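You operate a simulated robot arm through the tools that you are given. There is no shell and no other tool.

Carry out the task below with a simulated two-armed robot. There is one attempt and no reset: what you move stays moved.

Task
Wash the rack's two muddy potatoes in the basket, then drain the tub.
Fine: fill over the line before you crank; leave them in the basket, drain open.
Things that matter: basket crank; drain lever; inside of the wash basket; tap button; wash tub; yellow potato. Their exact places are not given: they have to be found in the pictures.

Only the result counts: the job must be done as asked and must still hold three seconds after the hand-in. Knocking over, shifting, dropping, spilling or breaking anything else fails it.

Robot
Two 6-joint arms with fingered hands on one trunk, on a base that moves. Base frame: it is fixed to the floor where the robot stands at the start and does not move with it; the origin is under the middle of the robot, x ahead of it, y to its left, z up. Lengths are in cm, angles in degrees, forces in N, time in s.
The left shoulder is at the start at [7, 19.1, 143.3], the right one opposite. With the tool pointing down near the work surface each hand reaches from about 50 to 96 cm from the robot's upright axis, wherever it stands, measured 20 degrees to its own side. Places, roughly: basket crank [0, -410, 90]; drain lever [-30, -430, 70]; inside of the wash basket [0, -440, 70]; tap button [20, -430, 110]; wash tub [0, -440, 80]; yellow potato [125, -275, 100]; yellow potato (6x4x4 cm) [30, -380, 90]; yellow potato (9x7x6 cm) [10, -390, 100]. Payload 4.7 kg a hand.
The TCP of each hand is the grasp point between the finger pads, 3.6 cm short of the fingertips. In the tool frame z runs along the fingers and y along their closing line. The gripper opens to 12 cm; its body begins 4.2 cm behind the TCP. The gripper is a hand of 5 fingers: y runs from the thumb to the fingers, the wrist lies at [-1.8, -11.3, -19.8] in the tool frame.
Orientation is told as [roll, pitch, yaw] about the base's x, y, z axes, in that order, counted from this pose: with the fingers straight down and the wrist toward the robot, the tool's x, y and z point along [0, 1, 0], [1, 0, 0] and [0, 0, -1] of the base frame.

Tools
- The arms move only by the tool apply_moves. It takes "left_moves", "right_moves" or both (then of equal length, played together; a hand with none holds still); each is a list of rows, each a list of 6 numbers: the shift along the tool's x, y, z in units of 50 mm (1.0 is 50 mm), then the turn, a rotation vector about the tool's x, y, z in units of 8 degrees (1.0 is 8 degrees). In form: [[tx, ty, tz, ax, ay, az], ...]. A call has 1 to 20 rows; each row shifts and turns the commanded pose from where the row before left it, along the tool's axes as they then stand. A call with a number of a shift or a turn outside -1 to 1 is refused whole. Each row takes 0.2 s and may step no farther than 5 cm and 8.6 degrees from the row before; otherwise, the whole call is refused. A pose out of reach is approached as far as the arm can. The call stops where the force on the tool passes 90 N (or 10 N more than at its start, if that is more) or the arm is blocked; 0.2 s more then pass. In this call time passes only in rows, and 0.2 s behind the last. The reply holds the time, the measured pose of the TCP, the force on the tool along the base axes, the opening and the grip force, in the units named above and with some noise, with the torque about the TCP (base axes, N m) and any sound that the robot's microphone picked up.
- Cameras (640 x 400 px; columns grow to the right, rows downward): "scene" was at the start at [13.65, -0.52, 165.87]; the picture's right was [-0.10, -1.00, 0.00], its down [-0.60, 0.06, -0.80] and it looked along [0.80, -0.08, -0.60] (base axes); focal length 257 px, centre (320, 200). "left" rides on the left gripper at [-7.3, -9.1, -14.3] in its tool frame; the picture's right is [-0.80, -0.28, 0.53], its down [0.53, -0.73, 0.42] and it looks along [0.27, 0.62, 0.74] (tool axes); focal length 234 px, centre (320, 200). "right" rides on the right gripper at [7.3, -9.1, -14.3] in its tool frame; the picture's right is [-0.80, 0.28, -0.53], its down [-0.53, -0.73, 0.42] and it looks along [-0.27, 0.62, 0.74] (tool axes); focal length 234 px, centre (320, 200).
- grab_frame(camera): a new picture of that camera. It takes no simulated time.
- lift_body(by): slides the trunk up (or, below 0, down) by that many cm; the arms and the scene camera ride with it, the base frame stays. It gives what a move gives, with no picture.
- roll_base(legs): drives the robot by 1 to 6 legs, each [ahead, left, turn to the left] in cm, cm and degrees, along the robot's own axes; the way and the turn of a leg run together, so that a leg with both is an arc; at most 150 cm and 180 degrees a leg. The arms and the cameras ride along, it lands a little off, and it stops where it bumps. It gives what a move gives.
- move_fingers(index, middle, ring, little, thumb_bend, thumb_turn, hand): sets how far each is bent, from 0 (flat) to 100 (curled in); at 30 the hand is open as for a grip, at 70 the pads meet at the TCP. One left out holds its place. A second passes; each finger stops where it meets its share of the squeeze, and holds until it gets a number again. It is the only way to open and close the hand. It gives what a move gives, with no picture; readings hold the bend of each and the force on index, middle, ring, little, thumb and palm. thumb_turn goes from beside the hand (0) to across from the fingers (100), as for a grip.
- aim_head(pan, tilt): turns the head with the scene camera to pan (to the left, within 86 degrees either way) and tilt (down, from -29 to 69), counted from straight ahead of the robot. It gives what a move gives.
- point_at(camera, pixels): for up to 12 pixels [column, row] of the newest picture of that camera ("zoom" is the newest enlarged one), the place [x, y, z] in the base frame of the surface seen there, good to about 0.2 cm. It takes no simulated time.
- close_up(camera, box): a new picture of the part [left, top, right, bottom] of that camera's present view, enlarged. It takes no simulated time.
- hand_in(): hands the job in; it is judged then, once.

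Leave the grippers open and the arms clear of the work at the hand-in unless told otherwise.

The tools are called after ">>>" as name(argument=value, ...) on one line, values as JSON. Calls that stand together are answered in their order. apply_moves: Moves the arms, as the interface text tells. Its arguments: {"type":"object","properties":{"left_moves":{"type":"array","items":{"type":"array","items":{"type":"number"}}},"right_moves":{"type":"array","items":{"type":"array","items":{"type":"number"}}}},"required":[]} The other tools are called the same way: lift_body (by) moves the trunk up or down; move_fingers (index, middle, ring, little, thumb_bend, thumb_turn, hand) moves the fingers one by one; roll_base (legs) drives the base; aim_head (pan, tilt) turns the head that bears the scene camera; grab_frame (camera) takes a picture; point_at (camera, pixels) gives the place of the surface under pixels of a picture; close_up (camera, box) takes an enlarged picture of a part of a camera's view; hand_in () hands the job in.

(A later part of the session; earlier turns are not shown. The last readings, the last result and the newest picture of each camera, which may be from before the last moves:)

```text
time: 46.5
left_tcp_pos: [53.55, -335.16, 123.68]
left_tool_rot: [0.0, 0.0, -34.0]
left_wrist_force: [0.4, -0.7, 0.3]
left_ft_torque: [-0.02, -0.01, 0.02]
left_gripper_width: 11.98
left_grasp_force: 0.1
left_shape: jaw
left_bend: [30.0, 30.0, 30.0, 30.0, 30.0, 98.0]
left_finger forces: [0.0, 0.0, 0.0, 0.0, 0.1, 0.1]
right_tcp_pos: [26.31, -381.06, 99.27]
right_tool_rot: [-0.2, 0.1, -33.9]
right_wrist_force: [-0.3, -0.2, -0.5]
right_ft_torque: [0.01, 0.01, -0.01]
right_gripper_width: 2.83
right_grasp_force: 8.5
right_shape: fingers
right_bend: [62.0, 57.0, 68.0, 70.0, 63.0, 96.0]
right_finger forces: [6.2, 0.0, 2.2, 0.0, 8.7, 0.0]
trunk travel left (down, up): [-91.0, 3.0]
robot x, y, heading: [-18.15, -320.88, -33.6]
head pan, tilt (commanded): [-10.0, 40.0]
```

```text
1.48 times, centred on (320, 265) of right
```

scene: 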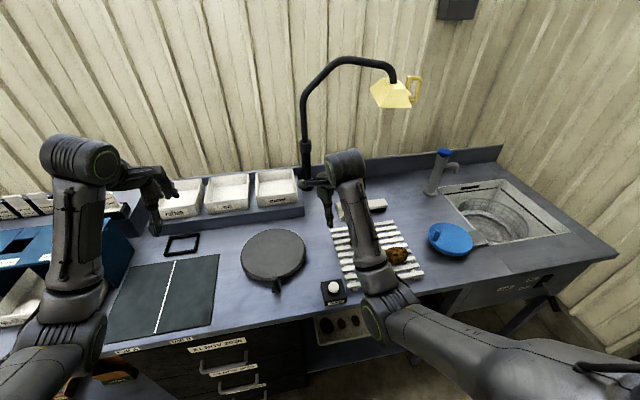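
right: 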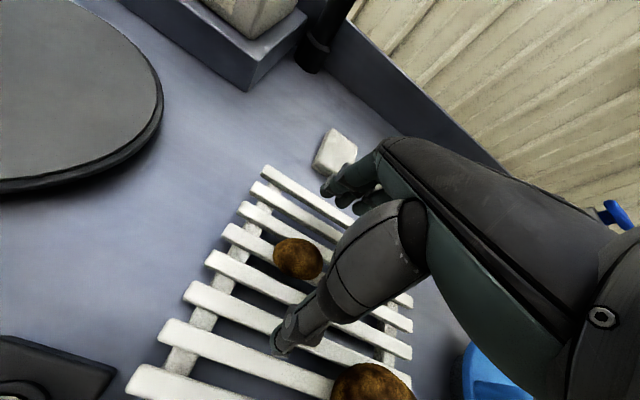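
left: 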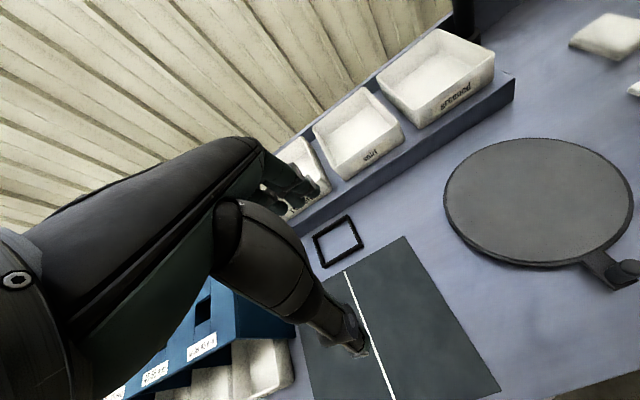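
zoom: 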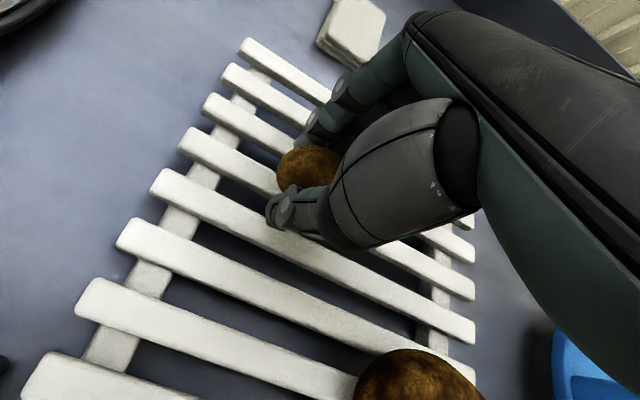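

The potato came up with the hand. The middle finger had been stopped by a slat, so I'll close it again for a firmer hold.

>>> move_fingers(hand="right", middle=75, ring=75)

>>> apply_moves(right_moves=[[0, 0, -0.3, 0, 0, 0], [0, 0, -0.5, 0, 0, 0], [0, 0, -0.5, 0, 0, 0]])

>>> close_up(camera="right", box=[200, 130, 440, 400])

```text
time: 47.5
left_tcp_pos: [53.5, -335.18, 123.68]
left_tool_rot: [0.1, -0.1, -34.0]
left_wrist_force: [-0.6, -0.2, -0.7]
left_ft_torque: [0.03, 0.0, 0.0]
left_gripper_width: 11.98
left_grasp_force: 0.1
left_shape: jaw
left_bend: [30.0, 30.0, 30.0, 30.0, 30.0, 98.0]
left_finger forces: [0.0, 0.1, 0.1, 0.0, 0.0, 0.1]
right_tcp_pos: [26.45, -381.06, 99.41]
right_tool_rot: [-0.1, 0.0, -33.9]
right_wrist_force: [0.3, -0.6, -0.6]
right_ft_torque: [0.01, 0.01, 0.02]
right_gripper_width: 2.74
right_grasp_force: 16.6
right_shape: fingers
right_bend: [66.0, 66.0, 74.0, 70.0, 62.0, 94.0]
right_finger forces: [3.5, 9.5, 3.8, 0.0, 16.8, 0.1]
trunk travel left (down, up): [-91.0, 3.0]
robot x, y, heading: [-18.24, -321.18, -33.9]
head pan, tilt (commanded): [-10.0, 40.0]
```

```text
time: 48.3
left_tcp_pos: [53.61, -335.09, 123.57]
left_tool_rot: [0.0, 0.0, -34.0]
left_wrist_force: [0.6, 0.3, 0.0]
left_ft_torque: [0.03, -0.02, 0.0]
left_gripper_width: 11.96
left_grasp_force: 0.2
left_shape: jaw
left_bend: [30.0, 30.0, 30.0, 30.0, 30.0, 98.0]
left_finger forces: [0.0, 0.1, 0.0, 0.1, 0.1, 0.1]
right_tcp_pos: [26.55, -381.15, 106.0]
right_tool_rot: [0.0, -0.1, -33.9]
right_wrist_force: [0.0, -0.3, -0.1]
right_ft_torque: [0.01, 0.0, 0.01]
right_gripper_width: 2.73
right_grasp_force: 16.9
right_shape: fingers
right_bend: [66.0, 66.0, 74.0, 70.0, 62.0, 94.0]
right_finger forces: [3.4, 9.5, 4.1, 0.1, 16.8, 0.1]
trunk travel left (down, up): [-91.0, 3.0]
robot x, y, heading: [-18.12, -320.95, -33.7]
head pan, tilt (commanded): [-10.0, 40.0]
```

```text
1.48 times, centred on (320, 265) of right
```

zoom: 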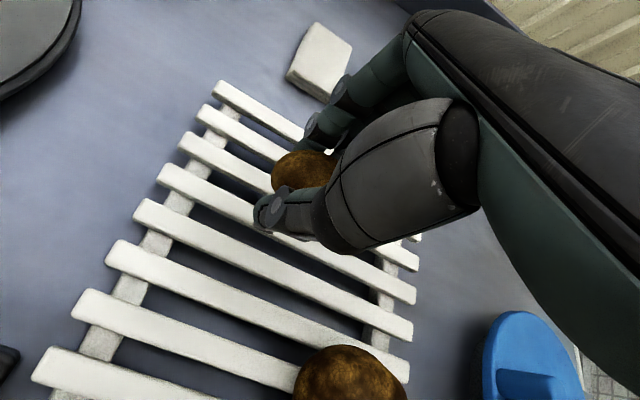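

Firm 17 N grip. I'll raise the hand to about z 118 to clear the crank knob, then strafe right 70 cm to the tub.

>>> apply_moves(right_moves=[[0, 0, -0.8, 0, 0, 0], [0, 0, -0.8, 0, 0, 0], [0, 0, -0.8, 0, 0, 0]])

>>> roll_base(legs=[[0, -70, 0]])

>>> grab_frame(camera="scene")

>>> grab_frame(camera="right")

```text
time: 49.1
left_tcp_pos: [53.64, -335.19, 123.59]
left_tool_rot: [-0.1, 0.0, -33.9]
left_wrist_force: [0.2, 1.1, -0.4]
left_ft_torque: [0.0, 0.01, 0.05]
left_gripper_width: 11.96
left_grasp_force: 0.0
left_shape: jaw
left_bend: [30.0, 30.0, 30.0, 30.0, 30.0, 98.0]
left_finger forces: [0.0, 0.1, 0.0, 0.0, 0.1, 0.0]
right_tcp_pos: [26.64, -381.15, 118.28]
right_tool_rot: [-0.2, 0.1, -33.8]
right_wrist_force: [0.3, 1.4, -0.5]
right_ft_torque: [-0.02, 0.01, -0.01]
right_gripper_width: 2.71
right_grasp_force: 16.7
right_shape: fingers
right_bend: [66.0, 66.0, 74.0, 70.0, 62.0, 94.0]
right_finger forces: [3.6, 9.4, 4.0, 0.1, 16.7, 0.2]
trunk travel left (down, up): [-91.0, 3.0]
robot x, y, heading: [-18.21, -321.1, -34.2]
head pan, tilt (commanded): [-10.0, 40.0]
```

```text
time: 52.9
left_tcp_pos: [15.25, -391.82, 123.66]
left_tool_rot: [0.0, 0.0, -34.5]
left_wrist_force: [0.0, -0.1, -0.7]
left_ft_torque: [-0.03, -0.01, 0.01]
left_gripper_width: 11.98
left_grasp_force: 0.1
left_shape: jaw
left_bend: [30.0, 30.0, 30.0, 30.0, 30.0, 98.0]
left_finger forces: [0.0, 0.0, 0.1, 0.0, 0.1, 0.0]
right_tcp_pos: [-12.2, -437.79, 118.21]
right_tool_rot: [-0.1, 0.0, -34.4]
right_wrist_force: [1.0, 0.2, 0.3]
right_ft_torque: [-0.01, 0.0, 0.0]
right_gripper_width: 2.73
right_grasp_force: 16.8
right_shape: fingers
right_bend: [66.0, 66.0, 74.0, 70.0, 62.0, 94.0]
right_finger forces: [3.5, 9.4, 3.9, 0.0, 16.6, 0.1]
trunk travel left (down, up): [-91.0, 3.0]
robot x, y, heading: [-56.68, -377.51, -34.6]
head pan, tilt (commanded): [-10.0, 40.0]
```

```text
taken
```

scene: 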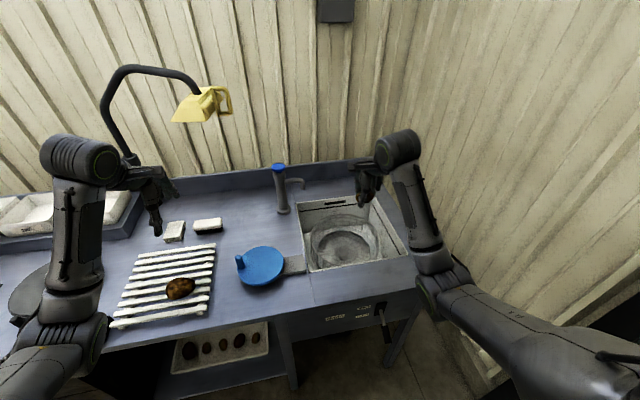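

```text
taken
```

right: 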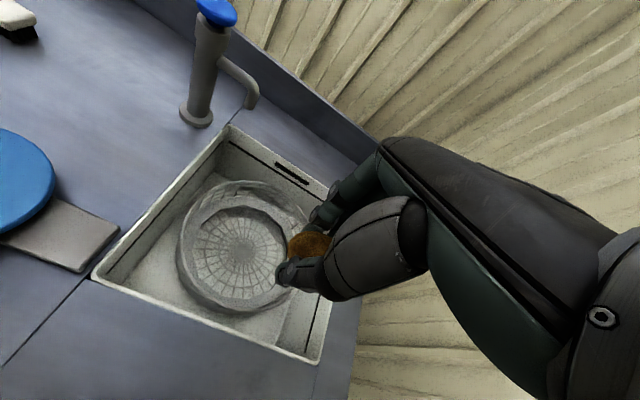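

The hand holding the potato is beside the tub. I'll measure the basket precisely from the wrist camera.

>>> point_at(camera="right", pixels=[[240, 248], [188, 215], [285, 200], [181, 255], [235, 182], [240, 312], [270, 290], [195, 285], [215, 235], [255, 230], [230, 290], [265, 260]])

>>> close_up(camera="right", box=[80, 110, 400, 370])

```text
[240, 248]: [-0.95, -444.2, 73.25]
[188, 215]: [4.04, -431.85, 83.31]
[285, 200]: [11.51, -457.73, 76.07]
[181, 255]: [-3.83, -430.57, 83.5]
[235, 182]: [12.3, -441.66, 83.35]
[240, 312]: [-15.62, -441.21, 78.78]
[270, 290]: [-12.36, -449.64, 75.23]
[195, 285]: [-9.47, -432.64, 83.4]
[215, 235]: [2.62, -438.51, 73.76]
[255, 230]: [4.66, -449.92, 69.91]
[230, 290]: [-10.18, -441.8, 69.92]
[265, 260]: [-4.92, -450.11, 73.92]
```

```text
1.54 times, centred on (240, 240) of right
```

zoom: 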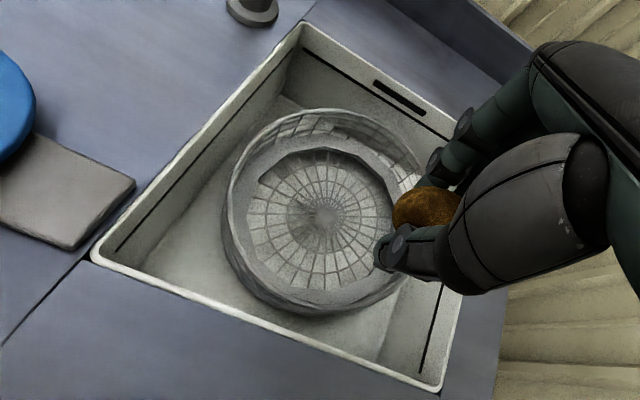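

Basket hub is at (-1,-444.4), floor wires at z ≈ 73.5, rim at 83.4. I'll put the small potato on the right half at about (-3.5,-450). First move: 14 cm forward and 5 cm right, staying high, then down to z ~103.

>>> apply_moves(right_moves=[[-0.25, 0.7, 0, 0, 0, 0], [-0.26, 0.7, 0, 0, 0, 0], [-0.26, 0.7, 0, 0, 0, 0], [-0.26, 0.7, 0, 0, 0, 0], [0, 0, 0.8, 0, 0, 0], [0, 0, 0.8, 0, 0, 0], [0, 0, 0.8, 0, 0, 0], [0, 0, 0.6, 0, 0, 0]])

>>> grab_frame(camera="right")

>>> grab_frame(camera="scene")

```text
time: 54.6
left_tcp_pos: [15.2, -391.94, 123.61]
left_tool_rot: [0.1, 0.0, -34.5]
left_wrist_force: [-0.2, 0.5, 0.2]
left_ft_torque: [-0.01, -0.01, -0.01]
left_gripper_width: 11.95
left_grasp_force: 0.0
left_shape: jaw
left_bend: [30.0, 30.0, 30.0, 30.0, 30.0, 98.0]
left_finger forces: [0.0, 0.0, 0.0, 0.1, 0.0, 0.1]
right_tcp_pos: [-3.44, -450.25, 103.43]
right_tool_rot: [-0.1, 0.0, -34.4]
right_wrist_force: [-0.2, -0.3, 0.2]
right_ft_torque: [0.05, -0.01, -0.01]
right_gripper_width: 2.75
right_grasp_force: 16.5
right_shape: fingers
right_bend: [66.0, 66.0, 74.0, 70.0, 62.0, 94.0]
right_finger forces: [3.5, 9.4, 4.1, 0.1, 16.6, 0.1]
trunk travel left (down, up): [-91.0, 3.0]
robot x, y, heading: [-56.66, -377.32, -34.3]
head pan, tilt (commanded): [-10.0, 40.0]
```

```text
taken
```

right: 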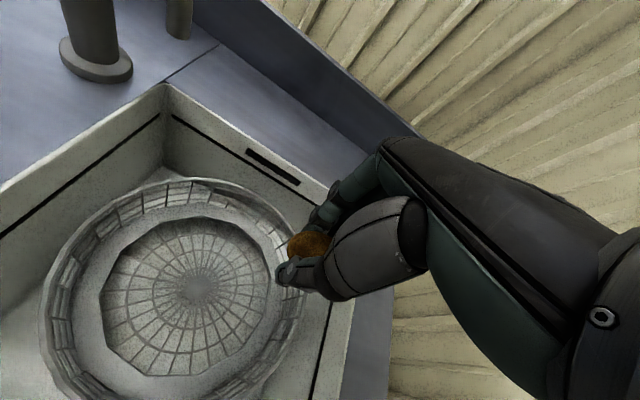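

```text
taken
```

scene: 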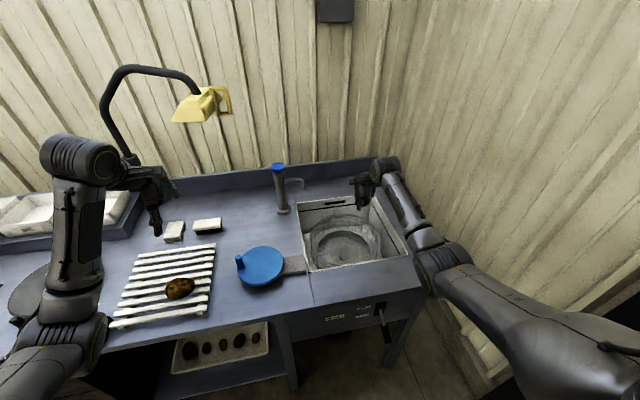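

I'll re-measure the basket and hub from this view before going down.

>>> point_at(camera="right", pixels=[[195, 290], [190, 185], [60, 260], [265, 215], [290, 300], [285, 285], [305, 243], [240, 260], [300, 215]])

```text
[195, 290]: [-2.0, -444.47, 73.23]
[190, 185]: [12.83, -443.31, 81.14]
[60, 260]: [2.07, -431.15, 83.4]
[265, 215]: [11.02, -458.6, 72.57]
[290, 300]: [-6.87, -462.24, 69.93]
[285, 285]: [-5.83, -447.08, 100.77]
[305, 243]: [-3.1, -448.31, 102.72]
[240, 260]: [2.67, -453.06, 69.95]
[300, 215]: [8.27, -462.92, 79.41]
```

Positions agree. I'll lower into the basket to about z 83 and look.

>>> apply_moves(right_moves=[[0, 0, 0.8, 0, 0, 0], [0, 0, 0.8, 0, 0, 0], [0, 0, 0.8, 0, 0, 0], [0, 0, 0.8, 0, 0, 0], [0, 0, 0.6, 0, 0, 0]])

>>> grab_frame(camera="right")

>>> close_up(camera="scene", box=[270, 140, 430, 290])

```text
time: 55.9
left_tcp_pos: [15.26, -391.96, 123.71]
left_tool_rot: [0.0, 0.0, -34.4]
left_wrist_force: [0.0, 0.4, -0.3]
left_ft_torque: [0.0, 0.05, 0.04]
left_gripper_width: 12.0
left_grasp_force: 0.1
left_shape: jaw
left_bend: [30.0, 30.0, 30.0, 30.0, 30.0, 98.0]
left_finger forces: [0.1, 0.0, 0.0, 0.0, 0.0, 0.0]
right_tcp_pos: [-4.1, -449.85, 84.78]
right_tool_rot: [-0.1, -0.1, -34.4]
right_wrist_force: [-0.4, -0.7, -0.1]
right_ft_torque: [-0.05, 0.03, 0.02]
right_gripper_width: 2.7
right_grasp_force: 16.4
right_shape: fingers
right_bend: [66.0, 66.0, 74.0, 70.0, 62.0, 94.0]
right_finger forces: [3.5, 9.2, 4.3, 0.1, 16.6, 0.0]
right hand out of reach, approached as far as the arm can: row 5
trunk travel left (down, up): [-91.0, 3.0]
robot x, y, heading: [-56.15, -377.24, -34.3]
head pan, tilt (commanded): [-10.0, 40.0]
```

```text
taken
```

right: 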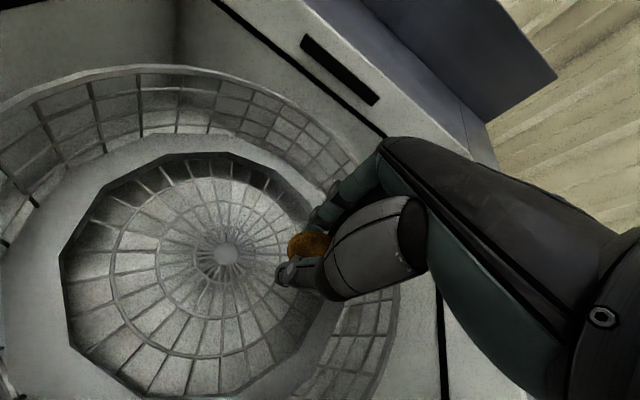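

```text
2.67 times, centred on (350, 215) of scene
```

zoom: 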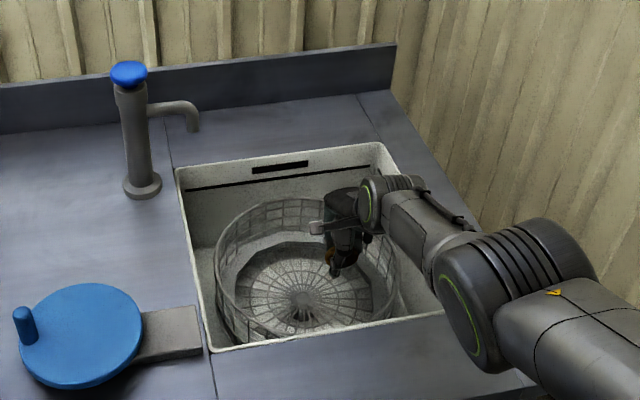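

Out of reach at z 84.8. Lowering the trunk would bring the hand down with it, but first I'll check the elbow and forearm clearance over the bench.

>>> point_at(camera="zoom", pixels=[[480, 300], [440, 260], [490, 365], [540, 390], [450, 320], [380, 200], [420, 240], [345, 235], [335, 265], [320, 228], [600, 390]])

```text
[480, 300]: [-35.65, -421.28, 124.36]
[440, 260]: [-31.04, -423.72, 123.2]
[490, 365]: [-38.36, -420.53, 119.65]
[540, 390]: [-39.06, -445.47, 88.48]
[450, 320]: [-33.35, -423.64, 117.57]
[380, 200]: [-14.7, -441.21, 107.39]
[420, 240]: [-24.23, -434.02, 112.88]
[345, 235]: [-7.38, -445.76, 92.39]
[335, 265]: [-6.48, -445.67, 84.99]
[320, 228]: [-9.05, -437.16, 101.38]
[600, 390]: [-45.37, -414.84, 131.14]
```

The elbow is at z ~118–124 and the forearm underside is about 100 over the tub rim at 90. Lowering the trunk by 6.5 cm still clears it. I'll go down 4 cm first and check.

>>> lift_body(by=-4)

>>> grab_frame(camera="right")

>>> close_up(camera="scene", box=[270, 140, 430, 290])

```text
time: 56.7
left_tcp_pos: [15.18, -391.95, 119.75]
left_tool_rot: [0.0, -0.1, -34.5]
left_wrist_force: [0.4, -0.5, -0.2]
left_ft_torque: [0.01, -0.01, -0.01]
left_gripper_width: 11.97
left_grasp_force: 0.2
left_shape: jaw
left_bend: [30.0, 30.0, 30.0, 30.0, 30.0, 98.0]
left_finger forces: [0.0, 0.1, 0.1, 0.1, 0.1, 0.0]
right_tcp_pos: [-4.09, -449.96, 80.83]
right_tool_rot: [-0.2, -0.1, -34.4]
right_wrist_force: [0.8, -0.8, -0.3]
right_ft_torque: [-0.01, -0.01, 0.02]
right_gripper_width: 2.73
right_grasp_force: 16.8
right_shape: fingers
right_bend: [66.0, 66.0, 74.0, 70.0, 62.0, 94.0]
right_finger forces: [3.4, 9.2, 4.3, 0.0, 16.6, 0.0]
trunk travel left (down, up): [-87.0, 7.0]
robot x, y, heading: [-56.42, -377.61, -34.7]
head pan, tilt (commanded): [-10.0, 40.0]
```

```text
taken
```

right: 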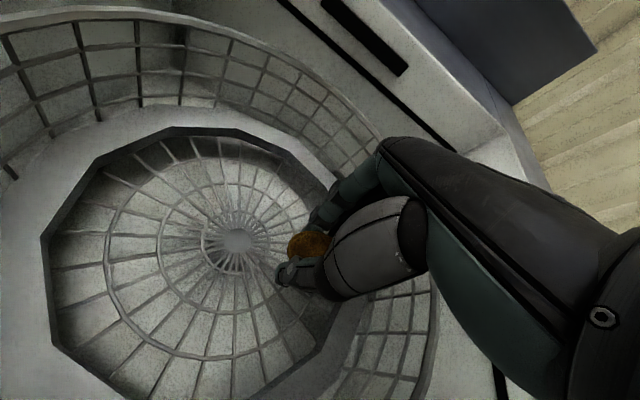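

```text
2.67 times, centred on (350, 215) of scene
```

zoom: 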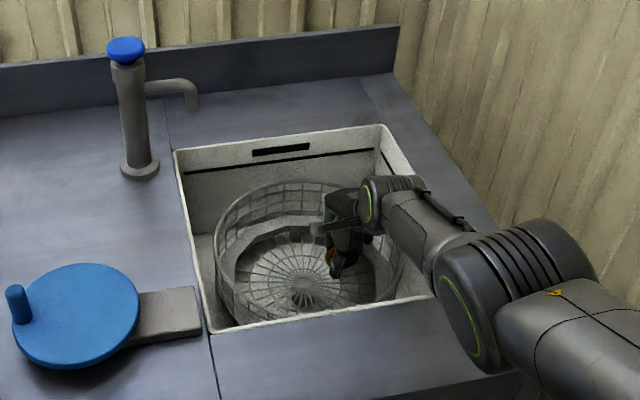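

I'll measure the floor wires and the ring around them, to know exactly how far to lower.

>>> point_at(camera="right", pixels=[[235, 240], [222, 330], [237, 325], [290, 318], [60, 140], [90, 160], [320, 325], [300, 340], [290, 275], [375, 330], [400, 360], [160, 320]])

```text
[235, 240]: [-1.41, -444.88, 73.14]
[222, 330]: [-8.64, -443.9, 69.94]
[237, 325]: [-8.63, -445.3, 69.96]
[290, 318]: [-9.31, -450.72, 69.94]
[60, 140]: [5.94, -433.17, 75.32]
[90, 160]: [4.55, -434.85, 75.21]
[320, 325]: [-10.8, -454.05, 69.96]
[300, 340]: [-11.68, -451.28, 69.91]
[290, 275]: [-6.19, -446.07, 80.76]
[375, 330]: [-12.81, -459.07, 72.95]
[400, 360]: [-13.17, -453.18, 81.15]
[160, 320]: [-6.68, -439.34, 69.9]
```

The floor wires lie at about z 73, with a ring at 75.2 beyond radius 10.5. The potato at radius ~6 fits inside the ring. I'll lower the trunk 2.8 cm more and check the force.

>>> lift_body(by=-2.8)

>>> grab_frame(camera="right")

```text
time: 57.4
left_tcp_pos: [15.19, -391.97, 116.95]
left_tool_rot: [0.0, -0.1, -34.6]
left_wrist_force: [-0.3, -0.4, 0.5]
left_ft_torque: [0.01, -0.03, -0.01]
left_gripper_width: 11.95
left_grasp_force: 0.0
left_shape: jaw
left_bend: [30.0, 30.0, 30.0, 30.0, 30.0, 98.0]
left_finger forces: [0.1, 0.1, 0.0, 0.0, 0.1, 0.0]
right_tcp_pos: [-4.2, -449.84, 78.05]
right_tool_rot: [-0.1, -0.1, -34.4]
right_wrist_force: [-0.8, -0.4, -1.1]
right_ft_torque: [0.01, 0.01, 0.08]
right_gripper_width: 2.74
right_grasp_force: 16.3
right_shape: fingers
right_bend: [66.0, 66.0, 74.0, 70.0, 62.0, 94.0]
right_finger forces: [3.5, 8.8, 4.2, 0.1, 15.8, 0.1]
trunk travel left (down, up): [-84.2, 9.8]
robot x, y, heading: [-56.19, -377.32, -34.4]
head pan, tilt (commanded): [-10.0, 40.0]
```

```text
taken
```

right: 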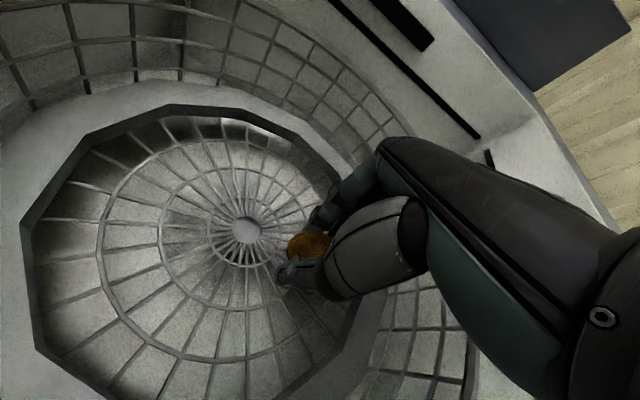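

No contact yet. Lowering 0.7 cm more.

>>> lift_body(by=-0.7)

```text
time: 58.0
left_tcp_pos: [14.99, -391.75, 116.41]
left_tool_rot: [-0.1, -0.2, -34.5]
left_wrist_force: [0.3, -0.1, 0.4]
left_ft_torque: [-0.02, -0.01, 0.0]
left_gripper_width: 11.97
left_grasp_force: 0.1
left_shape: jaw
left_bend: [30.0, 30.0, 30.0, 30.0, 30.0, 98.0]
left_finger forces: [0.1, 0.1, 0.1, 0.0, 0.1, 0.1]
right_tcp_pos: [-4.07, -449.86, 77.96]
right_tool_rot: [-0.1, -0.6, -34.4]
right_wrist_force: [-2.2, -1.5, 26.7]
right_ft_torque: [0.65, 0.7, 0.09]
right_gripper_width: 2.78
right_grasp_force: 30.3
right_shape: fingers
right_bend: [66.0, 66.0, 74.0, 70.0, 62.0, 94.0]
right_finger forces: [3.1, 8.9, 5.4, 0.0, 43.9, 0.1]
trunk travel left (down, up): [-83.5, 10.5]
robot x, y, heading: [-56.62, -377.23, -34.5]
head pan, tilt (commanded): [-10.0, 40.0]
```

Contact: 27 N upward, mostly on the thumb tip touching the floor wires. I'll back off 0.5 cm and release gently.

>>> lift_body(by=0.5)

>>> move_fingers(hand="right", index=58, middle=58, ring=62, little=60, thumb_bend=54)

>>> grab_frame(camera="right")

```text
time: 58.5
left_tcp_pos: [15.02, -391.85, 116.77]
left_tool_rot: [0.0, -0.1, -34.5]
left_wrist_force: [0.5, 0.0, 0.0]
left_ft_torque: [0.01, -0.01, -0.01]
left_gripper_width: 11.98
left_grasp_force: 0.1
left_shape: jaw
left_bend: [30.0, 30.0, 30.0, 30.0, 30.0, 98.0]
left_finger forces: [0.1, 0.0, 0.0, 0.0, 0.0, 0.0]
right_tcp_pos: [-4.2, -449.69, 77.85]
right_tool_rot: [-0.1, -0.2, -34.4]
right_wrist_force: [0.8, -0.2, 16.1]
right_ft_torque: [0.4, 0.36, -0.02]
right_gripper_width: 2.73
right_grasp_force: 25.2
right_shape: fingers
right_bend: [66.0, 66.0, 74.0, 70.0, 63.0, 94.0]
right_finger forces: [3.8, 9.0, 4.8, 0.0, 33.2, 0.0]
trunk travel left (down, up): [-84.0, 10.0]
robot x, y, heading: [-56.15, -377.04, -34.3]
head pan, tilt (commanded): [-10.0, 40.0]
```

```text
time: 59.5
left_tcp_pos: [15.06, -391.82, 116.76]
left_tool_rot: [-0.1, -0.1, -34.5]
left_wrist_force: [-1.1, 0.0, -0.5]
left_ft_torque: [-0.04, -0.02, -0.03]
left_gripper_width: 11.96
left_grasp_force: 0.1
left_shape: jaw
left_bend: [30.0, 30.0, 30.0, 30.0, 30.0, 98.0]
left_finger forces: [0.1, 0.0, 0.0, 0.0, 0.0, 0.0]
right_tcp_pos: [-4.19, -449.84, 78.07]
right_tool_rot: [-0.2, -0.1, -34.4]
right_wrist_force: [-0.6, 3.7, 13.5]
right_ft_torque: [0.03, -0.27, 0.04]
right_gripper_width: 4.21
right_grasp_force: 7.1
right_shape: fingers
right_bend: [60.0, 58.0, 62.0, 60.0, 54.0, 97.0]
right_finger forces: [10.3, 3.2, 0.1, 0.1, 0.1, 0.1]
trunk travel left (down, up): [-84.0, 10.0]
robot x, y, heading: [-56.64, -377.25, -34.4]
head pan, tilt (commanded): [-10.0, 40.0]
```

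```text
taken
```

right: 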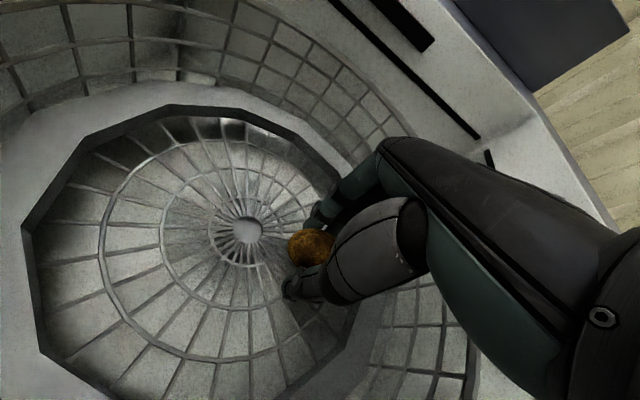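

The fingers released the potato but the fingertips touch the floor wires (13 N). I'll rise 1 cm, open the hand wider, and look.

>>> lift_body(by=1.2)

>>> move_fingers(hand="right", index=45, middle=45, ring=45, little=45, thumb_bend=42)

>>> grab_frame(camera="right")

```text
time: 60.1
left_tcp_pos: [15.14, -391.96, 117.83]
left_tool_rot: [0.0, -0.2, -34.6]
left_wrist_force: [0.7, -0.2, 0.4]
left_ft_torque: [0.0, -0.02, -0.03]
left_gripper_width: 11.98
left_grasp_force: 0.0
left_shape: jaw
left_bend: [30.0, 30.0, 30.0, 30.0, 30.0, 98.0]
left_finger forces: [0.1, 0.0, 0.0, 0.0, 0.1, 0.1]
right_tcp_pos: [-4.32, -450.03, 79.03]
right_tool_rot: [-0.1, 0.0, -34.4]
right_wrist_force: [0.2, 0.6, 0.8]
right_ft_torque: [-0.04, -0.01, 0.03]
right_gripper_width: 4.6
right_grasp_force: 0.0
right_shape: fingers
right_bend: [57.0, 57.0, 62.0, 60.0, 54.0, 97.0]
right_finger forces: [0.0, 0.0, 0.1, 0.1, 0.1, 0.1]
trunk travel left (down, up): [-85.2, 8.8]
robot x, y, heading: [-56.63, -377.19, -34.4]
head pan, tilt (commanded): [-10.0, 40.0]
```

```text
time: 61.1
left_tcp_pos: [15.12, -391.89, 117.71]
left_tool_rot: [-0.1, 0.1, -34.5]
left_wrist_force: [0.8, 0.3, -0.3]
left_ft_torque: [-0.01, -0.05, -0.03]
left_gripper_width: 11.97
left_grasp_force: 0.1
left_shape: jaw
left_bend: [30.0, 30.0, 30.0, 30.0, 30.0, 98.0]
left_finger forces: [0.0, 0.1, 0.0, 0.0, 0.1, 0.0]
right_tcp_pos: [-4.13, -449.86, 79.0]
right_tool_rot: [-0.1, 0.0, -34.4]
right_wrist_force: [0.3, -0.7, 1.0]
right_ft_torque: [-0.03, 0.0, 0.01]
right_gripper_width: 8.21
right_grasp_force: 0.0
right_shape: fingers
right_bend: [45.0, 45.0, 45.0, 45.0, 42.0, 97.0]
right_finger forces: [0.0, 0.0, 0.1, 0.1, 0.0, 0.0]
trunk travel left (down, up): [-85.2, 8.8]
robot x, y, heading: [-56.46, -377.21, -34.5]
head pan, tilt (commanded): [-10.0, 40.0]
```

```text
taken
```

right: 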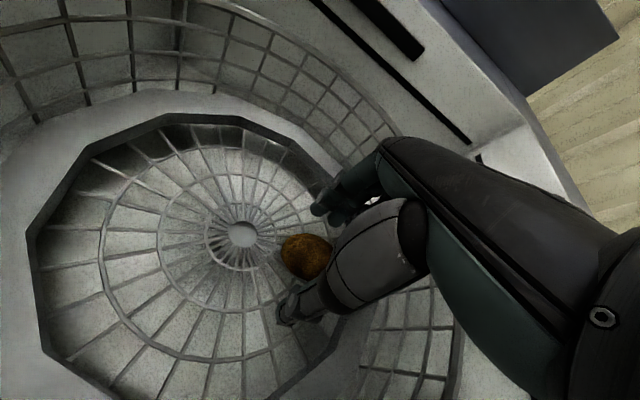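

The potato lies in the basket and the fingers are clear. I'll raise the hand straight out, then bring the trunk back up.

>>> apply_moves(right_moves=[[0, 0, -0.8, 0, 0, 0], [0, 0, -0.8, 0, 0, 0], [0, 0, -0.9, 0, 0, 0], [0, 0, -0.9, 0, 0, 0], [0, 0, -0.9, 0, 0, 0], [0, 0, -0.9, 0, 0, 0], [0, 0, -0.9, 0, 0, 0], [0, 0, -0.9, 0, 0, 0]])

>>> lift_body(by=5.8)

>>> grab_frame(camera="scene")

>>> grab_frame(camera="right")

```text
time: 62.9
left_tcp_pos: [15.24, -391.88, 117.89]
left_tool_rot: [0.1, 0.0, -34.5]
left_wrist_force: [0.0, -0.4, -0.4]
left_ft_torque: [0.01, 0.01, 0.03]
left_gripper_width: 11.98
left_grasp_force: 0.0
left_shape: jaw
left_bend: [30.0, 30.0, 30.0, 30.0, 30.0, 98.0]
left_finger forces: [0.0, 0.0, 0.0, 0.0, 0.1, 0.1]
right_tcp_pos: [-4.27, -449.98, 113.99]
right_tool_rot: [-0.2, 0.0, -34.5]
right_wrist_force: [-0.2, 0.0, 0.1]
right_ft_torque: [-0.04, -0.01, -0.02]
right_gripper_width: 8.27
right_grasp_force: 0.0
right_shape: fingers
right_bend: [45.0, 45.0, 45.0, 45.0, 42.0, 97.0]
right_finger forces: [0.0, 0.0, 0.0, 0.0, 0.1, 0.1]
trunk travel left (down, up): [-85.2, 8.8]
robot x, y, heading: [-56.67, -377.03, -34.3]
head pan, tilt (commanded): [-10.0, 40.0]
```

```text
time: 63.9
left_tcp_pos: [15.21, -391.93, 123.67]
left_tool_rot: [0.0, 0.0, -34.5]
left_wrist_force: [-0.3, -0.2, -0.1]
left_ft_torque: [0.06, 0.01, 0.01]
left_gripper_width: 11.96
left_grasp_force: 0.0
left_shape: jaw
left_bend: [30.0, 30.0, 30.0, 30.0, 30.0, 98.0]
left_finger forces: [0.0, 0.0, 0.0, 0.1, 0.1, 0.0]
right_tcp_pos: [-4.17, -450.02, 119.66]
right_tool_rot: [-0.1, 0.1, -34.4]
right_wrist_force: [-0.1, -0.9, -0.3]
right_ft_torque: [-0.02, -0.03, 0.02]
right_gripper_width: 8.26
right_grasp_force: 0.1
right_shape: fingers
right_bend: [45.0, 45.0, 45.0, 45.0, 42.0, 97.0]
right_finger forces: [0.1, 0.0, 0.1, 0.0, 0.1, 0.0]
trunk travel left (down, up): [-91.0, 3.0]
robot x, y, heading: [-56.21, -377.19, -34.6]
head pan, tilt (commanded): [-10.0, 40.0]
```

```text
taken
```

scene: 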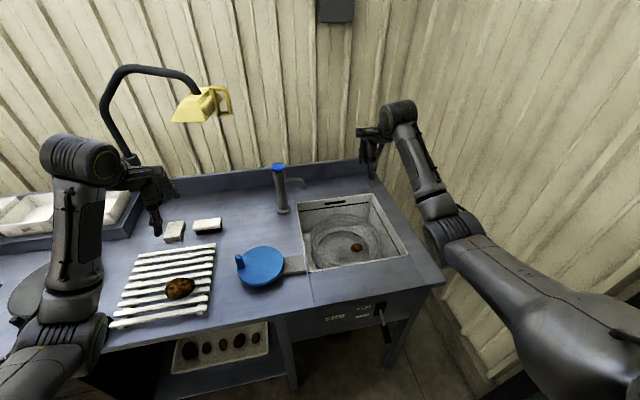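

```text
taken
```

right: 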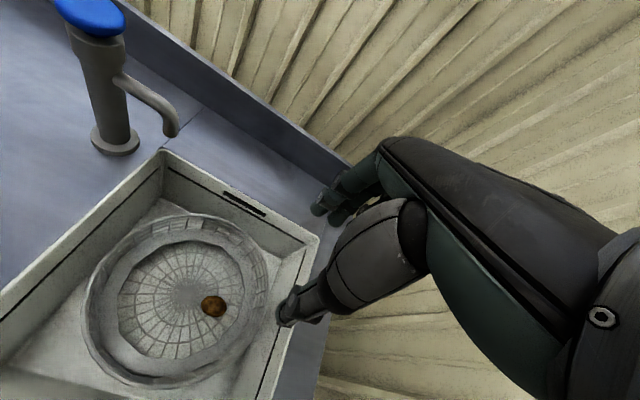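

The small potato sits in the basket. I'll pull the hand back 13 cm to clear the tap and lamp, then strafe left 58 cm toward the rack for the big potato.

>>> apply_moves(right_moves=[[0, -0.9, 0, 0, 0, 0], [0, -0.9, 0, 0, 0, 0], [0, -0.9, 0, 0, 0, 0]])

>>> roll_base(legs=[[0, 58, 0]])

>>> move_fingers(hand="right", index=30, middle=30, ring=30, little=30, thumb_bend=30)

>>> grab_frame(camera="scene")

>>> grab_frame(camera="right")

```text
time: 64.7
left_tcp_pos: [15.16, -391.91, 123.77]
left_tool_rot: [0.1, -0.1, -34.5]
left_wrist_force: [0.1, -0.3, -0.3]
left_ft_torque: [0.02, -0.02, -0.01]
left_gripper_width: 11.98
left_grasp_force: 0.0
left_shape: jaw
left_bend: [30.0, 30.0, 30.0, 30.0, 30.0, 98.0]
left_finger forces: [0.0, 0.0, 0.0, 0.0, 0.1, 0.1]
right_tcp_pos: [-15.41, -442.49, 120.13]
right_tool_rot: [0.0, -0.1, -34.4]
right_wrist_force: [-0.9, -0.3, 0.6]
right_ft_torque: [-0.05, -0.05, -0.03]
right_gripper_width: 8.24
right_grasp_force: 0.1
right_shape: fingers
right_bend: [45.0, 45.0, 45.0, 45.0, 42.0, 97.0]
right_finger forces: [0.0, 0.1, 0.0, 0.0, 0.0, 0.1]
trunk travel left (down, up): [-91.0, 3.0]
robot x, y, heading: [-56.25, -377.45, -34.3]
head pan, tilt (commanded): [-10.0, 40.0]
```

```text
time: 68.0
left_tcp_pos: [47.85, -343.89, 123.64]
left_tool_rot: [0.0, 0.0, -34.3]
left_wrist_force: [0.2, 0.1, -0.2]
left_ft_torque: [0.01, -0.05, 0.03]
left_gripper_width: 11.95
left_grasp_force: 0.1
left_shape: jaw
left_bend: [30.0, 30.0, 30.0, 30.0, 30.0, 98.0]
left_finger forces: [0.1, 0.0, 0.0, 0.1, 0.1, 0.0]
right_tcp_pos: [17.49, -394.8, 119.9]
right_tool_rot: [-0.1, 0.0, -34.1]
right_wrist_force: [0.3, -0.6, -1.0]
right_ft_torque: [0.05, -0.02, 0.0]
right_gripper_width: 8.25
right_grasp_force: 0.0
right_shape: fingers
right_bend: [45.0, 45.0, 45.0, 45.0, 42.0, 97.0]
right_finger forces: [0.0, 0.0, 0.0, 0.1, 0.1, 0.1]
trunk travel left (down, up): [-91.0, 3.0]
robot x, y, heading: [-23.95, -329.54, -34.0]
head pan, tilt (commanded): [-10.0, 40.0]
```

```text
time: 69.0
left_tcp_pos: [47.86, -344.04, 123.64]
left_tool_rot: [0.0, -0.1, -34.3]
left_wrist_force: [-0.1, -0.9, -0.4]
left_ft_torque: [-0.01, -0.01, 0.01]
left_gripper_width: 11.99
left_grasp_force: 0.0
left_shape: jaw
left_bend: [30.0, 30.0, 30.0, 30.0, 30.0, 98.0]
left_finger forces: [0.0, 0.1, 0.0, 0.0, 0.1, 0.1]
right_tcp_pos: [17.63, -394.77, 119.99]
right_tool_rot: [0.0, 0.0, -34.2]
right_wrist_force: [0.2, 0.5, 0.2]
right_ft_torque: [-0.02, -0.02, -0.01]
right_gripper_width: 12.17
right_grasp_force: 0.0
right_shape: fingers
right_bend: [30.0, 30.0, 30.0, 30.0, 30.0, 97.0]
right_finger forces: [0.0, 0.0, 0.0, 0.1, 0.0, 0.0]
trunk travel left (down, up): [-91.0, 3.0]
robot x, y, heading: [-23.43, -329.72, -34.2]
head pan, tilt (commanded): [-10.0, 40.0]
```

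```text
taken
```

scene: 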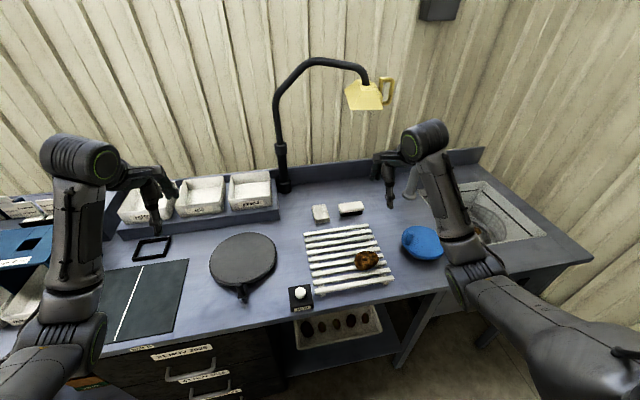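

```text
taken
```

right: 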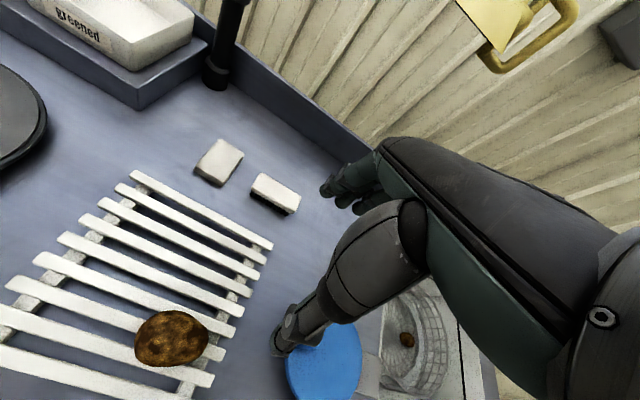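

The big potato is visible at (172,337) in the wrist view. I'll measure its outline.

>>> point_at(camera="right", pixels=[[172, 337], [140, 345], [204, 337], [172, 314], [165, 361], [150, 320], [195, 355], [186, 325], [158, 350]])

>>> point_at(camera="scene", pixels=[[366, 261], [356, 261], [377, 260], [368, 251], [365, 269], [420, 242], [408, 235], [409, 229]])

```text
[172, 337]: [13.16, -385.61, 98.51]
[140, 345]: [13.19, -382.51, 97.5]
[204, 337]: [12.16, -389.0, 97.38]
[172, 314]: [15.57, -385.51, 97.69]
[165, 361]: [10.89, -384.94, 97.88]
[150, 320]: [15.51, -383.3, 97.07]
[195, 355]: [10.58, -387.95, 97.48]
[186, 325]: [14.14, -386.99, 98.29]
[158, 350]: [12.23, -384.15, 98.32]
```

```text
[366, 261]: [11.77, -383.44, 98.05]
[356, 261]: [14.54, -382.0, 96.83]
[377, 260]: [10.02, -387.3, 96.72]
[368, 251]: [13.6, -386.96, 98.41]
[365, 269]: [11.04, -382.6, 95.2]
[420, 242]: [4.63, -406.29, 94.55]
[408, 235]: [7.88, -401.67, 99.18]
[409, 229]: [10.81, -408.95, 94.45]
```

Big potato: centre about (12.9,-385.2), top z 98.6. I'll move 5.3 cm left and 9.3 cm back, then lower to about z 101.

>>> apply_moves(right_moves=[[0.53, -0.93, 0, 0, 0, 0], [0.53, -0.93, 0, 0, 0, 0], [0, 0, 0.95, 0, 0, 0], [0, 0, 0.95, 0, 0, 0], [0, 0, 0.95, 0, 0, 0], [0, 0, 0.95, 0, 0, 0]])

>>> close_up(camera="right", box=[200, 130, 440, 400])

```text
refused: row 1 steps farther than a row can; nothing moved
```

```text
1.48 times, centred on (320, 265) of right
```

zoom: 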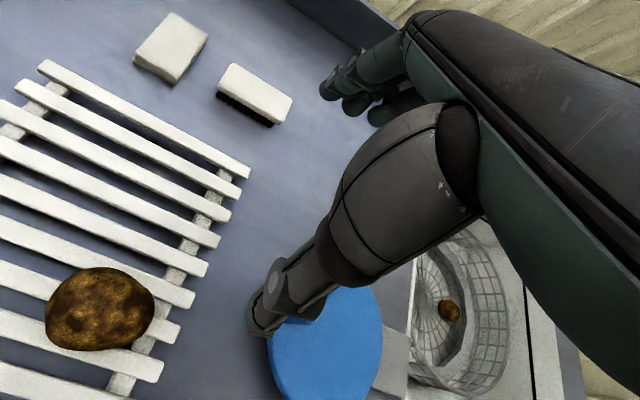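

The row was longer than 5 cm, so I'll split it into three.

>>> apply_moves(right_moves=[[0.36, -0.62, 0, 0, 0, 0], [0.35, -0.62, 0, 0, 0, 0], [0.35, -0.62, 0, 0, 0, 0], [0, 0, 0.95, 0, 0, 0], [0, 0, 0.95, 0, 0, 0], [0, 0, 0.95, 0, 0, 0], [0, 0, 0.85, 0, 0, 0]])

>>> close_up(camera="right", box=[200, 130, 440, 400])

```text
time: 70.6
left_tcp_pos: [47.86, -343.87, 123.74]
left_tool_rot: [0.0, 0.0, -34.3]
left_wrist_force: [-0.4, -0.2, 0.9]
left_ft_torque: [0.0, 0.02, 0.02]
left_gripper_width: 11.98
left_grasp_force: 0.1
left_shape: jaw
left_bend: [30.0, 30.0, 30.0, 30.0, 30.0, 98.0]
left_finger forces: [0.1, 0.1, 0.1, 0.0, 0.1, 0.0]
right_tcp_pos: [13.56, -386.86, 99.85]
right_tool_rot: [-0.2, -0.1, -34.2]
right_wrist_force: [0.1, -0.2, 0.3]
right_ft_torque: [-0.01, 0.0, 0.01]
right_gripper_width: 12.19
right_grasp_force: 0.0
right_shape: fingers
right_bend: [30.0, 30.0, 30.0, 30.0, 30.0, 98.0]
right_finger forces: [0.0, 0.0, 0.0, 0.0, 0.0, 0.0]
right hand out of reach, approached as far as the arm can: row 3
trunk travel left (down, up): [-91.0, 3.0]
robot x, y, heading: [-24.1, -329.49, -34.2]
head pan, tilt (commanded): [-10.0, 40.0]
```

```text
1.48 times, centred on (320, 265) of right
```

zoom: 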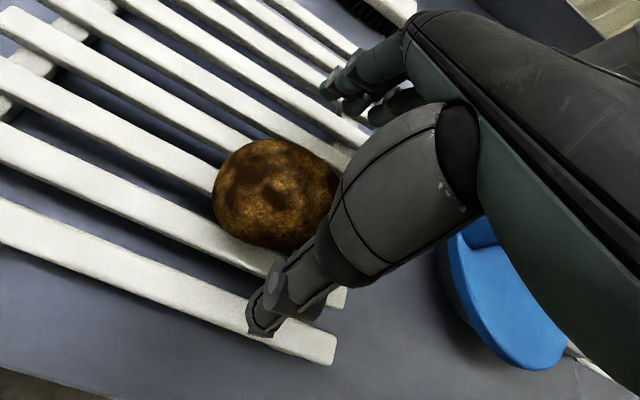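

The hand ended 1.7 cm off target (too close to the body for the arm at that height). I'll hold one row to see whether it settles.

>>> apply_moves(right_moves=[[0, 0, -0.1, 0, 0, 0], [0, 0, 0, 0, 0, 0]])

```text
time: 71.2
left_tcp_pos: [47.85, -344.0, 123.72]
left_tool_rot: [0.0, 0.0, -34.2]
left_wrist_force: [0.6, -0.2, 0.4]
left_ft_torque: [-0.01, -0.01, 0.03]
left_gripper_width: 11.95
left_grasp_force: 0.1
left_shape: jaw
left_bend: [30.0, 30.0, 30.0, 30.0, 30.0, 98.0]
left_finger forces: [0.0, 0.0, 0.1, 0.1, 0.0, 0.1]
right_tcp_pos: [13.44, -386.82, 100.56]
right_tool_rot: [-0.1, 0.0, -34.2]
right_wrist_force: [0.3, 0.1, 0.8]
right_ft_torque: [0.02, 0.01, 0.0]
right_gripper_width: 12.21
right_grasp_force: 0.0
right_shape: fingers
right_bend: [30.0, 30.0, 30.0, 30.0, 30.0, 98.0]
right_finger forces: [0.0, 0.0, 0.0, 0.1, 0.0, 0.0]
trunk travel left (down, up): [-91.0, 3.0]
robot x, y, heading: [-23.96, -329.55, -34.3]
head pan, tilt (commanded): [-10.0, 40.0]
```

It holds steady at (13.4,-386.8), so I'll apply the remaining correction: 1 cm left and 1.4 cm back.

>>> apply_moves(right_moves=[[0.21, -0.27, 0, 0, 0, 0], [0, 0, 0.3, 0, 0, 0]])

>>> close_up(camera="right", box=[200, 130, 440, 400])

```text
time: 71.8
left_tcp_pos: [47.91, -344.0, 123.61]
left_tool_rot: [0.0, 0.0, -34.3]
left_wrist_force: [-0.2, 0.0, 0.7]
left_ft_torque: [0.0, 0.0, 0.05]
left_gripper_width: 11.97
left_grasp_force: 0.0
left_shape: jaw
left_bend: [30.0, 30.0, 30.0, 30.0, 30.0, 98.0]
left_finger forces: [0.0, 0.0, 0.1, 0.0, 0.0, 0.0]
right_tcp_pos: [12.98, -385.21, 98.96]
right_tool_rot: [-0.2, 0.0, -34.2]
right_wrist_force: [-0.1, 0.5, -1.0]
right_ft_torque: [0.03, 0.0, -0.02]
right_gripper_width: 12.19
right_grasp_force: 0.1
right_shape: fingers
right_bend: [30.0, 30.0, 30.0, 30.0, 30.0, 98.0]
right_finger forces: [0.1, 0.0, 0.1, 0.1, 0.1, 0.1]
trunk travel left (down, up): [-91.0, 3.0]
robot x, y, heading: [-24.07, -329.82, -34.2]
head pan, tilt (commanded): [-10.0, 40.0]
```

```text
1.48 times, centred on (320, 265) of right
```

zoom: 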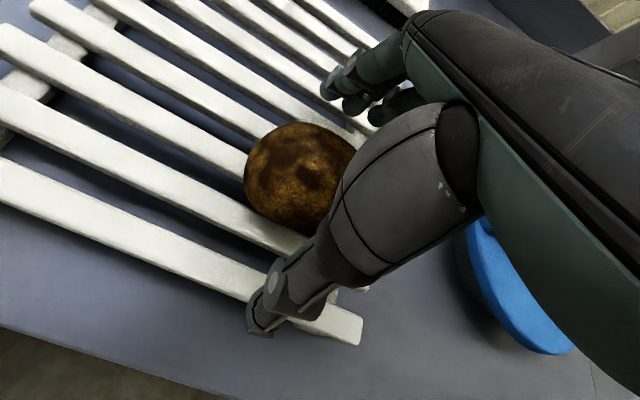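

Now at the potato. I'll recheck the potato's outline relative to the TCP.

>>> point_at(camera="zoom", pixels=[[300, 175], [250, 190], [270, 140], [330, 135], [270, 222], [300, 225], [345, 150], [262, 325], [330, 88], [350, 105]])

```text
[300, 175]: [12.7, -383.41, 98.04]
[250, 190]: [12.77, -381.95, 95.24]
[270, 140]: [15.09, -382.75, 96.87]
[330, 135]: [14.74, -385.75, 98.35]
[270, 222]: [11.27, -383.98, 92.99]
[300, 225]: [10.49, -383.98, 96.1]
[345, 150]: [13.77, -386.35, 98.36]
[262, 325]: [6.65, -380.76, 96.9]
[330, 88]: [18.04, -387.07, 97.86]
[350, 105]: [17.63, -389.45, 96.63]
```

TCP is within 0.4 cm of the potato's centre. I'll lower 1.8 cm and close the hand.

>>> apply_moves(right_moves=[[0, 0, 0.2, 0, 0, 0], [0, 0, 0.16, 0, 0, 0]])

>>> move_fingers(hand="right", index=60, middle=60, ring=60, little=60, thumb_bend=60)

>>> close_up(camera="right", box=[200, 130, 440, 400])

```text
time: 72.4
left_tcp_pos: [47.71, -344.0, 123.67]
left_tool_rot: [0.0, -0.1, -34.3]
left_wrist_force: [-0.2, 0.9, -0.6]
left_ft_torque: [0.0, -0.01, 0.01]
left_gripper_width: 11.95
left_grasp_force: 0.1
left_shape: jaw
left_bend: [30.0, 30.0, 30.0, 30.0, 30.0, 98.0]
left_finger forces: [0.1, 0.1, 0.0, 0.0, 0.0, 0.0]
right_tcp_pos: [12.98, -385.09, 97.07]
right_tool_rot: [0.0, 0.0, -34.2]
right_wrist_force: [-0.3, -1.0, -0.3]
right_ft_torque: [0.03, 0.03, -0.02]
right_gripper_width: 12.19
right_grasp_force: 0.0
right_shape: fingers
right_bend: [30.0, 30.0, 30.0, 30.0, 30.0, 98.0]
right_finger forces: [0.0, 0.1, 0.0, 0.0, 0.0, 0.0]
trunk travel left (down, up): [-91.0, 3.0]
robot x, y, heading: [-23.62, -329.63, -34.1]
head pan, tilt (commanded): [-10.0, 40.0]
```

```text
time: 73.4
left_tcp_pos: [47.85, -343.9, 123.8]
left_tool_rot: [0.0, 0.0, -34.3]
left_wrist_force: [0.0, -0.4, 0.4]
left_ft_torque: [0.01, 0.0, 0.02]
left_gripper_width: 11.96
left_grasp_force: 0.1
left_shape: jaw
left_bend: [30.0, 30.0, 30.0, 30.0, 30.0, 98.0]
left_finger forces: [0.0, 0.0, 0.0, 0.0, 0.0, 0.0]
right_tcp_pos: [12.97, -385.02, 97.1]
right_tool_rot: [-0.1, -0.1, -34.2]
right_wrist_force: [2.2, -0.6, 3.9]
right_ft_torque: [-0.16, -0.13, 0.04]
right_gripper_width: 5.29
right_grasp_force: 11.7
right_shape: fingers
right_bend: [55.0, 56.0, 58.0, 60.0, 54.0, 96.0]
right_finger forces: [5.4, 7.6, 1.7, 0.0, 10.0, 0.1]
trunk travel left (down, up): [-91.0, 3.0]
robot x, y, heading: [-23.89, -329.56, -34.4]
head pan, tilt (commanded): [-10.0, 40.0]
```

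```text
1.48 times, centred on (320, 265) of right
```

zoom: 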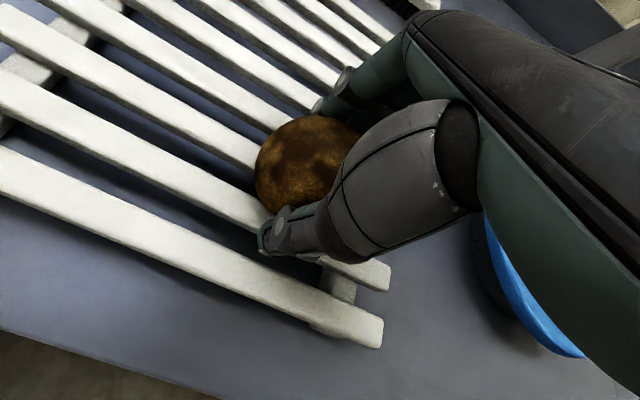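

Contact on index, middle, ring and thumb at 12 N. I'll tighten a bit, then lift 2 cm and check.

>>> move_fingers(hand="right", index=75, middle=75, ring=75, little=75, thumb_bend=75)

>>> apply_moves(right_moves=[[0, 0, -0.1, 0, 0, 0], [0, 0, -0.2, 0, 0, 0], [0, 0, -0.2, 0, 0, 0]])

>>> close_up(camera="right", box=[200, 130, 440, 400])

```text
time: 74.4
left_tcp_pos: [47.95, -343.95, 123.68]
left_tool_rot: [0.0, 0.0, -34.3]
left_wrist_force: [0.4, -0.3, -0.2]
left_ft_torque: [-0.03, -0.01, 0.01]
left_gripper_width: 11.97
left_grasp_force: 0.0
left_shape: jaw
left_bend: [30.0, 30.0, 30.0, 30.0, 30.0, 98.0]
left_finger forces: [0.0, 0.0, 0.0, 0.0, 0.0, 0.0]
right_tcp_pos: [13.01, -385.11, 97.2]
right_tool_rot: [-0.2, 0.0, -34.2]
right_wrist_force: [-0.1, 0.6, 0.6]
right_ft_torque: [0.0, 0.0, -0.01]
right_gripper_width: 5.11
right_grasp_force: 23.1
right_shape: fingers
right_bend: [57.0, 59.0, 65.0, 75.0, 55.0, 94.0]
right_finger forces: [7.9, 7.3, 6.7, 1.5, 22.1, 0.1]
trunk travel left (down, up): [-91.0, 3.0]
robot x, y, heading: [-24.03, -329.84, -34.2]
head pan, tilt (commanded): [-10.0, 40.0]
```

```text
time: 75.2
left_tcp_pos: [47.93, -343.95, 123.68]
left_tool_rot: [0.0, 0.0, -34.2]
left_wrist_force: [0.3, -0.5, -0.6]
left_ft_torque: [-0.02, -0.01, 0.02]
left_gripper_width: 11.98
left_grasp_force: 0.0
left_shape: jaw
left_bend: [30.0, 30.0, 30.0, 30.0, 30.0, 98.0]
left_finger forces: [0.0, 0.1, 0.0, 0.0, 0.0, 0.0]
right_tcp_pos: [12.99, -385.22, 99.37]
right_tool_rot: [-0.1, 0.0, -34.2]
right_wrist_force: [-0.4, 0.2, -1.7]
right_ft_torque: [0.0, -0.01, -0.01]
right_gripper_width: 5.11
right_grasp_force: 22.9
right_shape: fingers
right_bend: [57.0, 59.0, 65.0, 75.0, 55.0, 94.0]
right_finger forces: [8.0, 7.3, 6.8, 1.5, 22.0, 0.0]
trunk travel left (down, up): [-91.0, 3.0]
robot x, y, heading: [-23.83, -329.19, -34.2]
head pan, tilt (commanded): [-10.0, 40.0]
```

```text
1.48 times, centred on (320, 265) of right
```

zoom: 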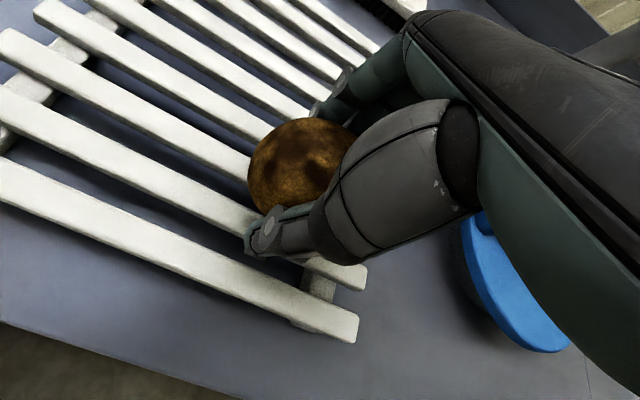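

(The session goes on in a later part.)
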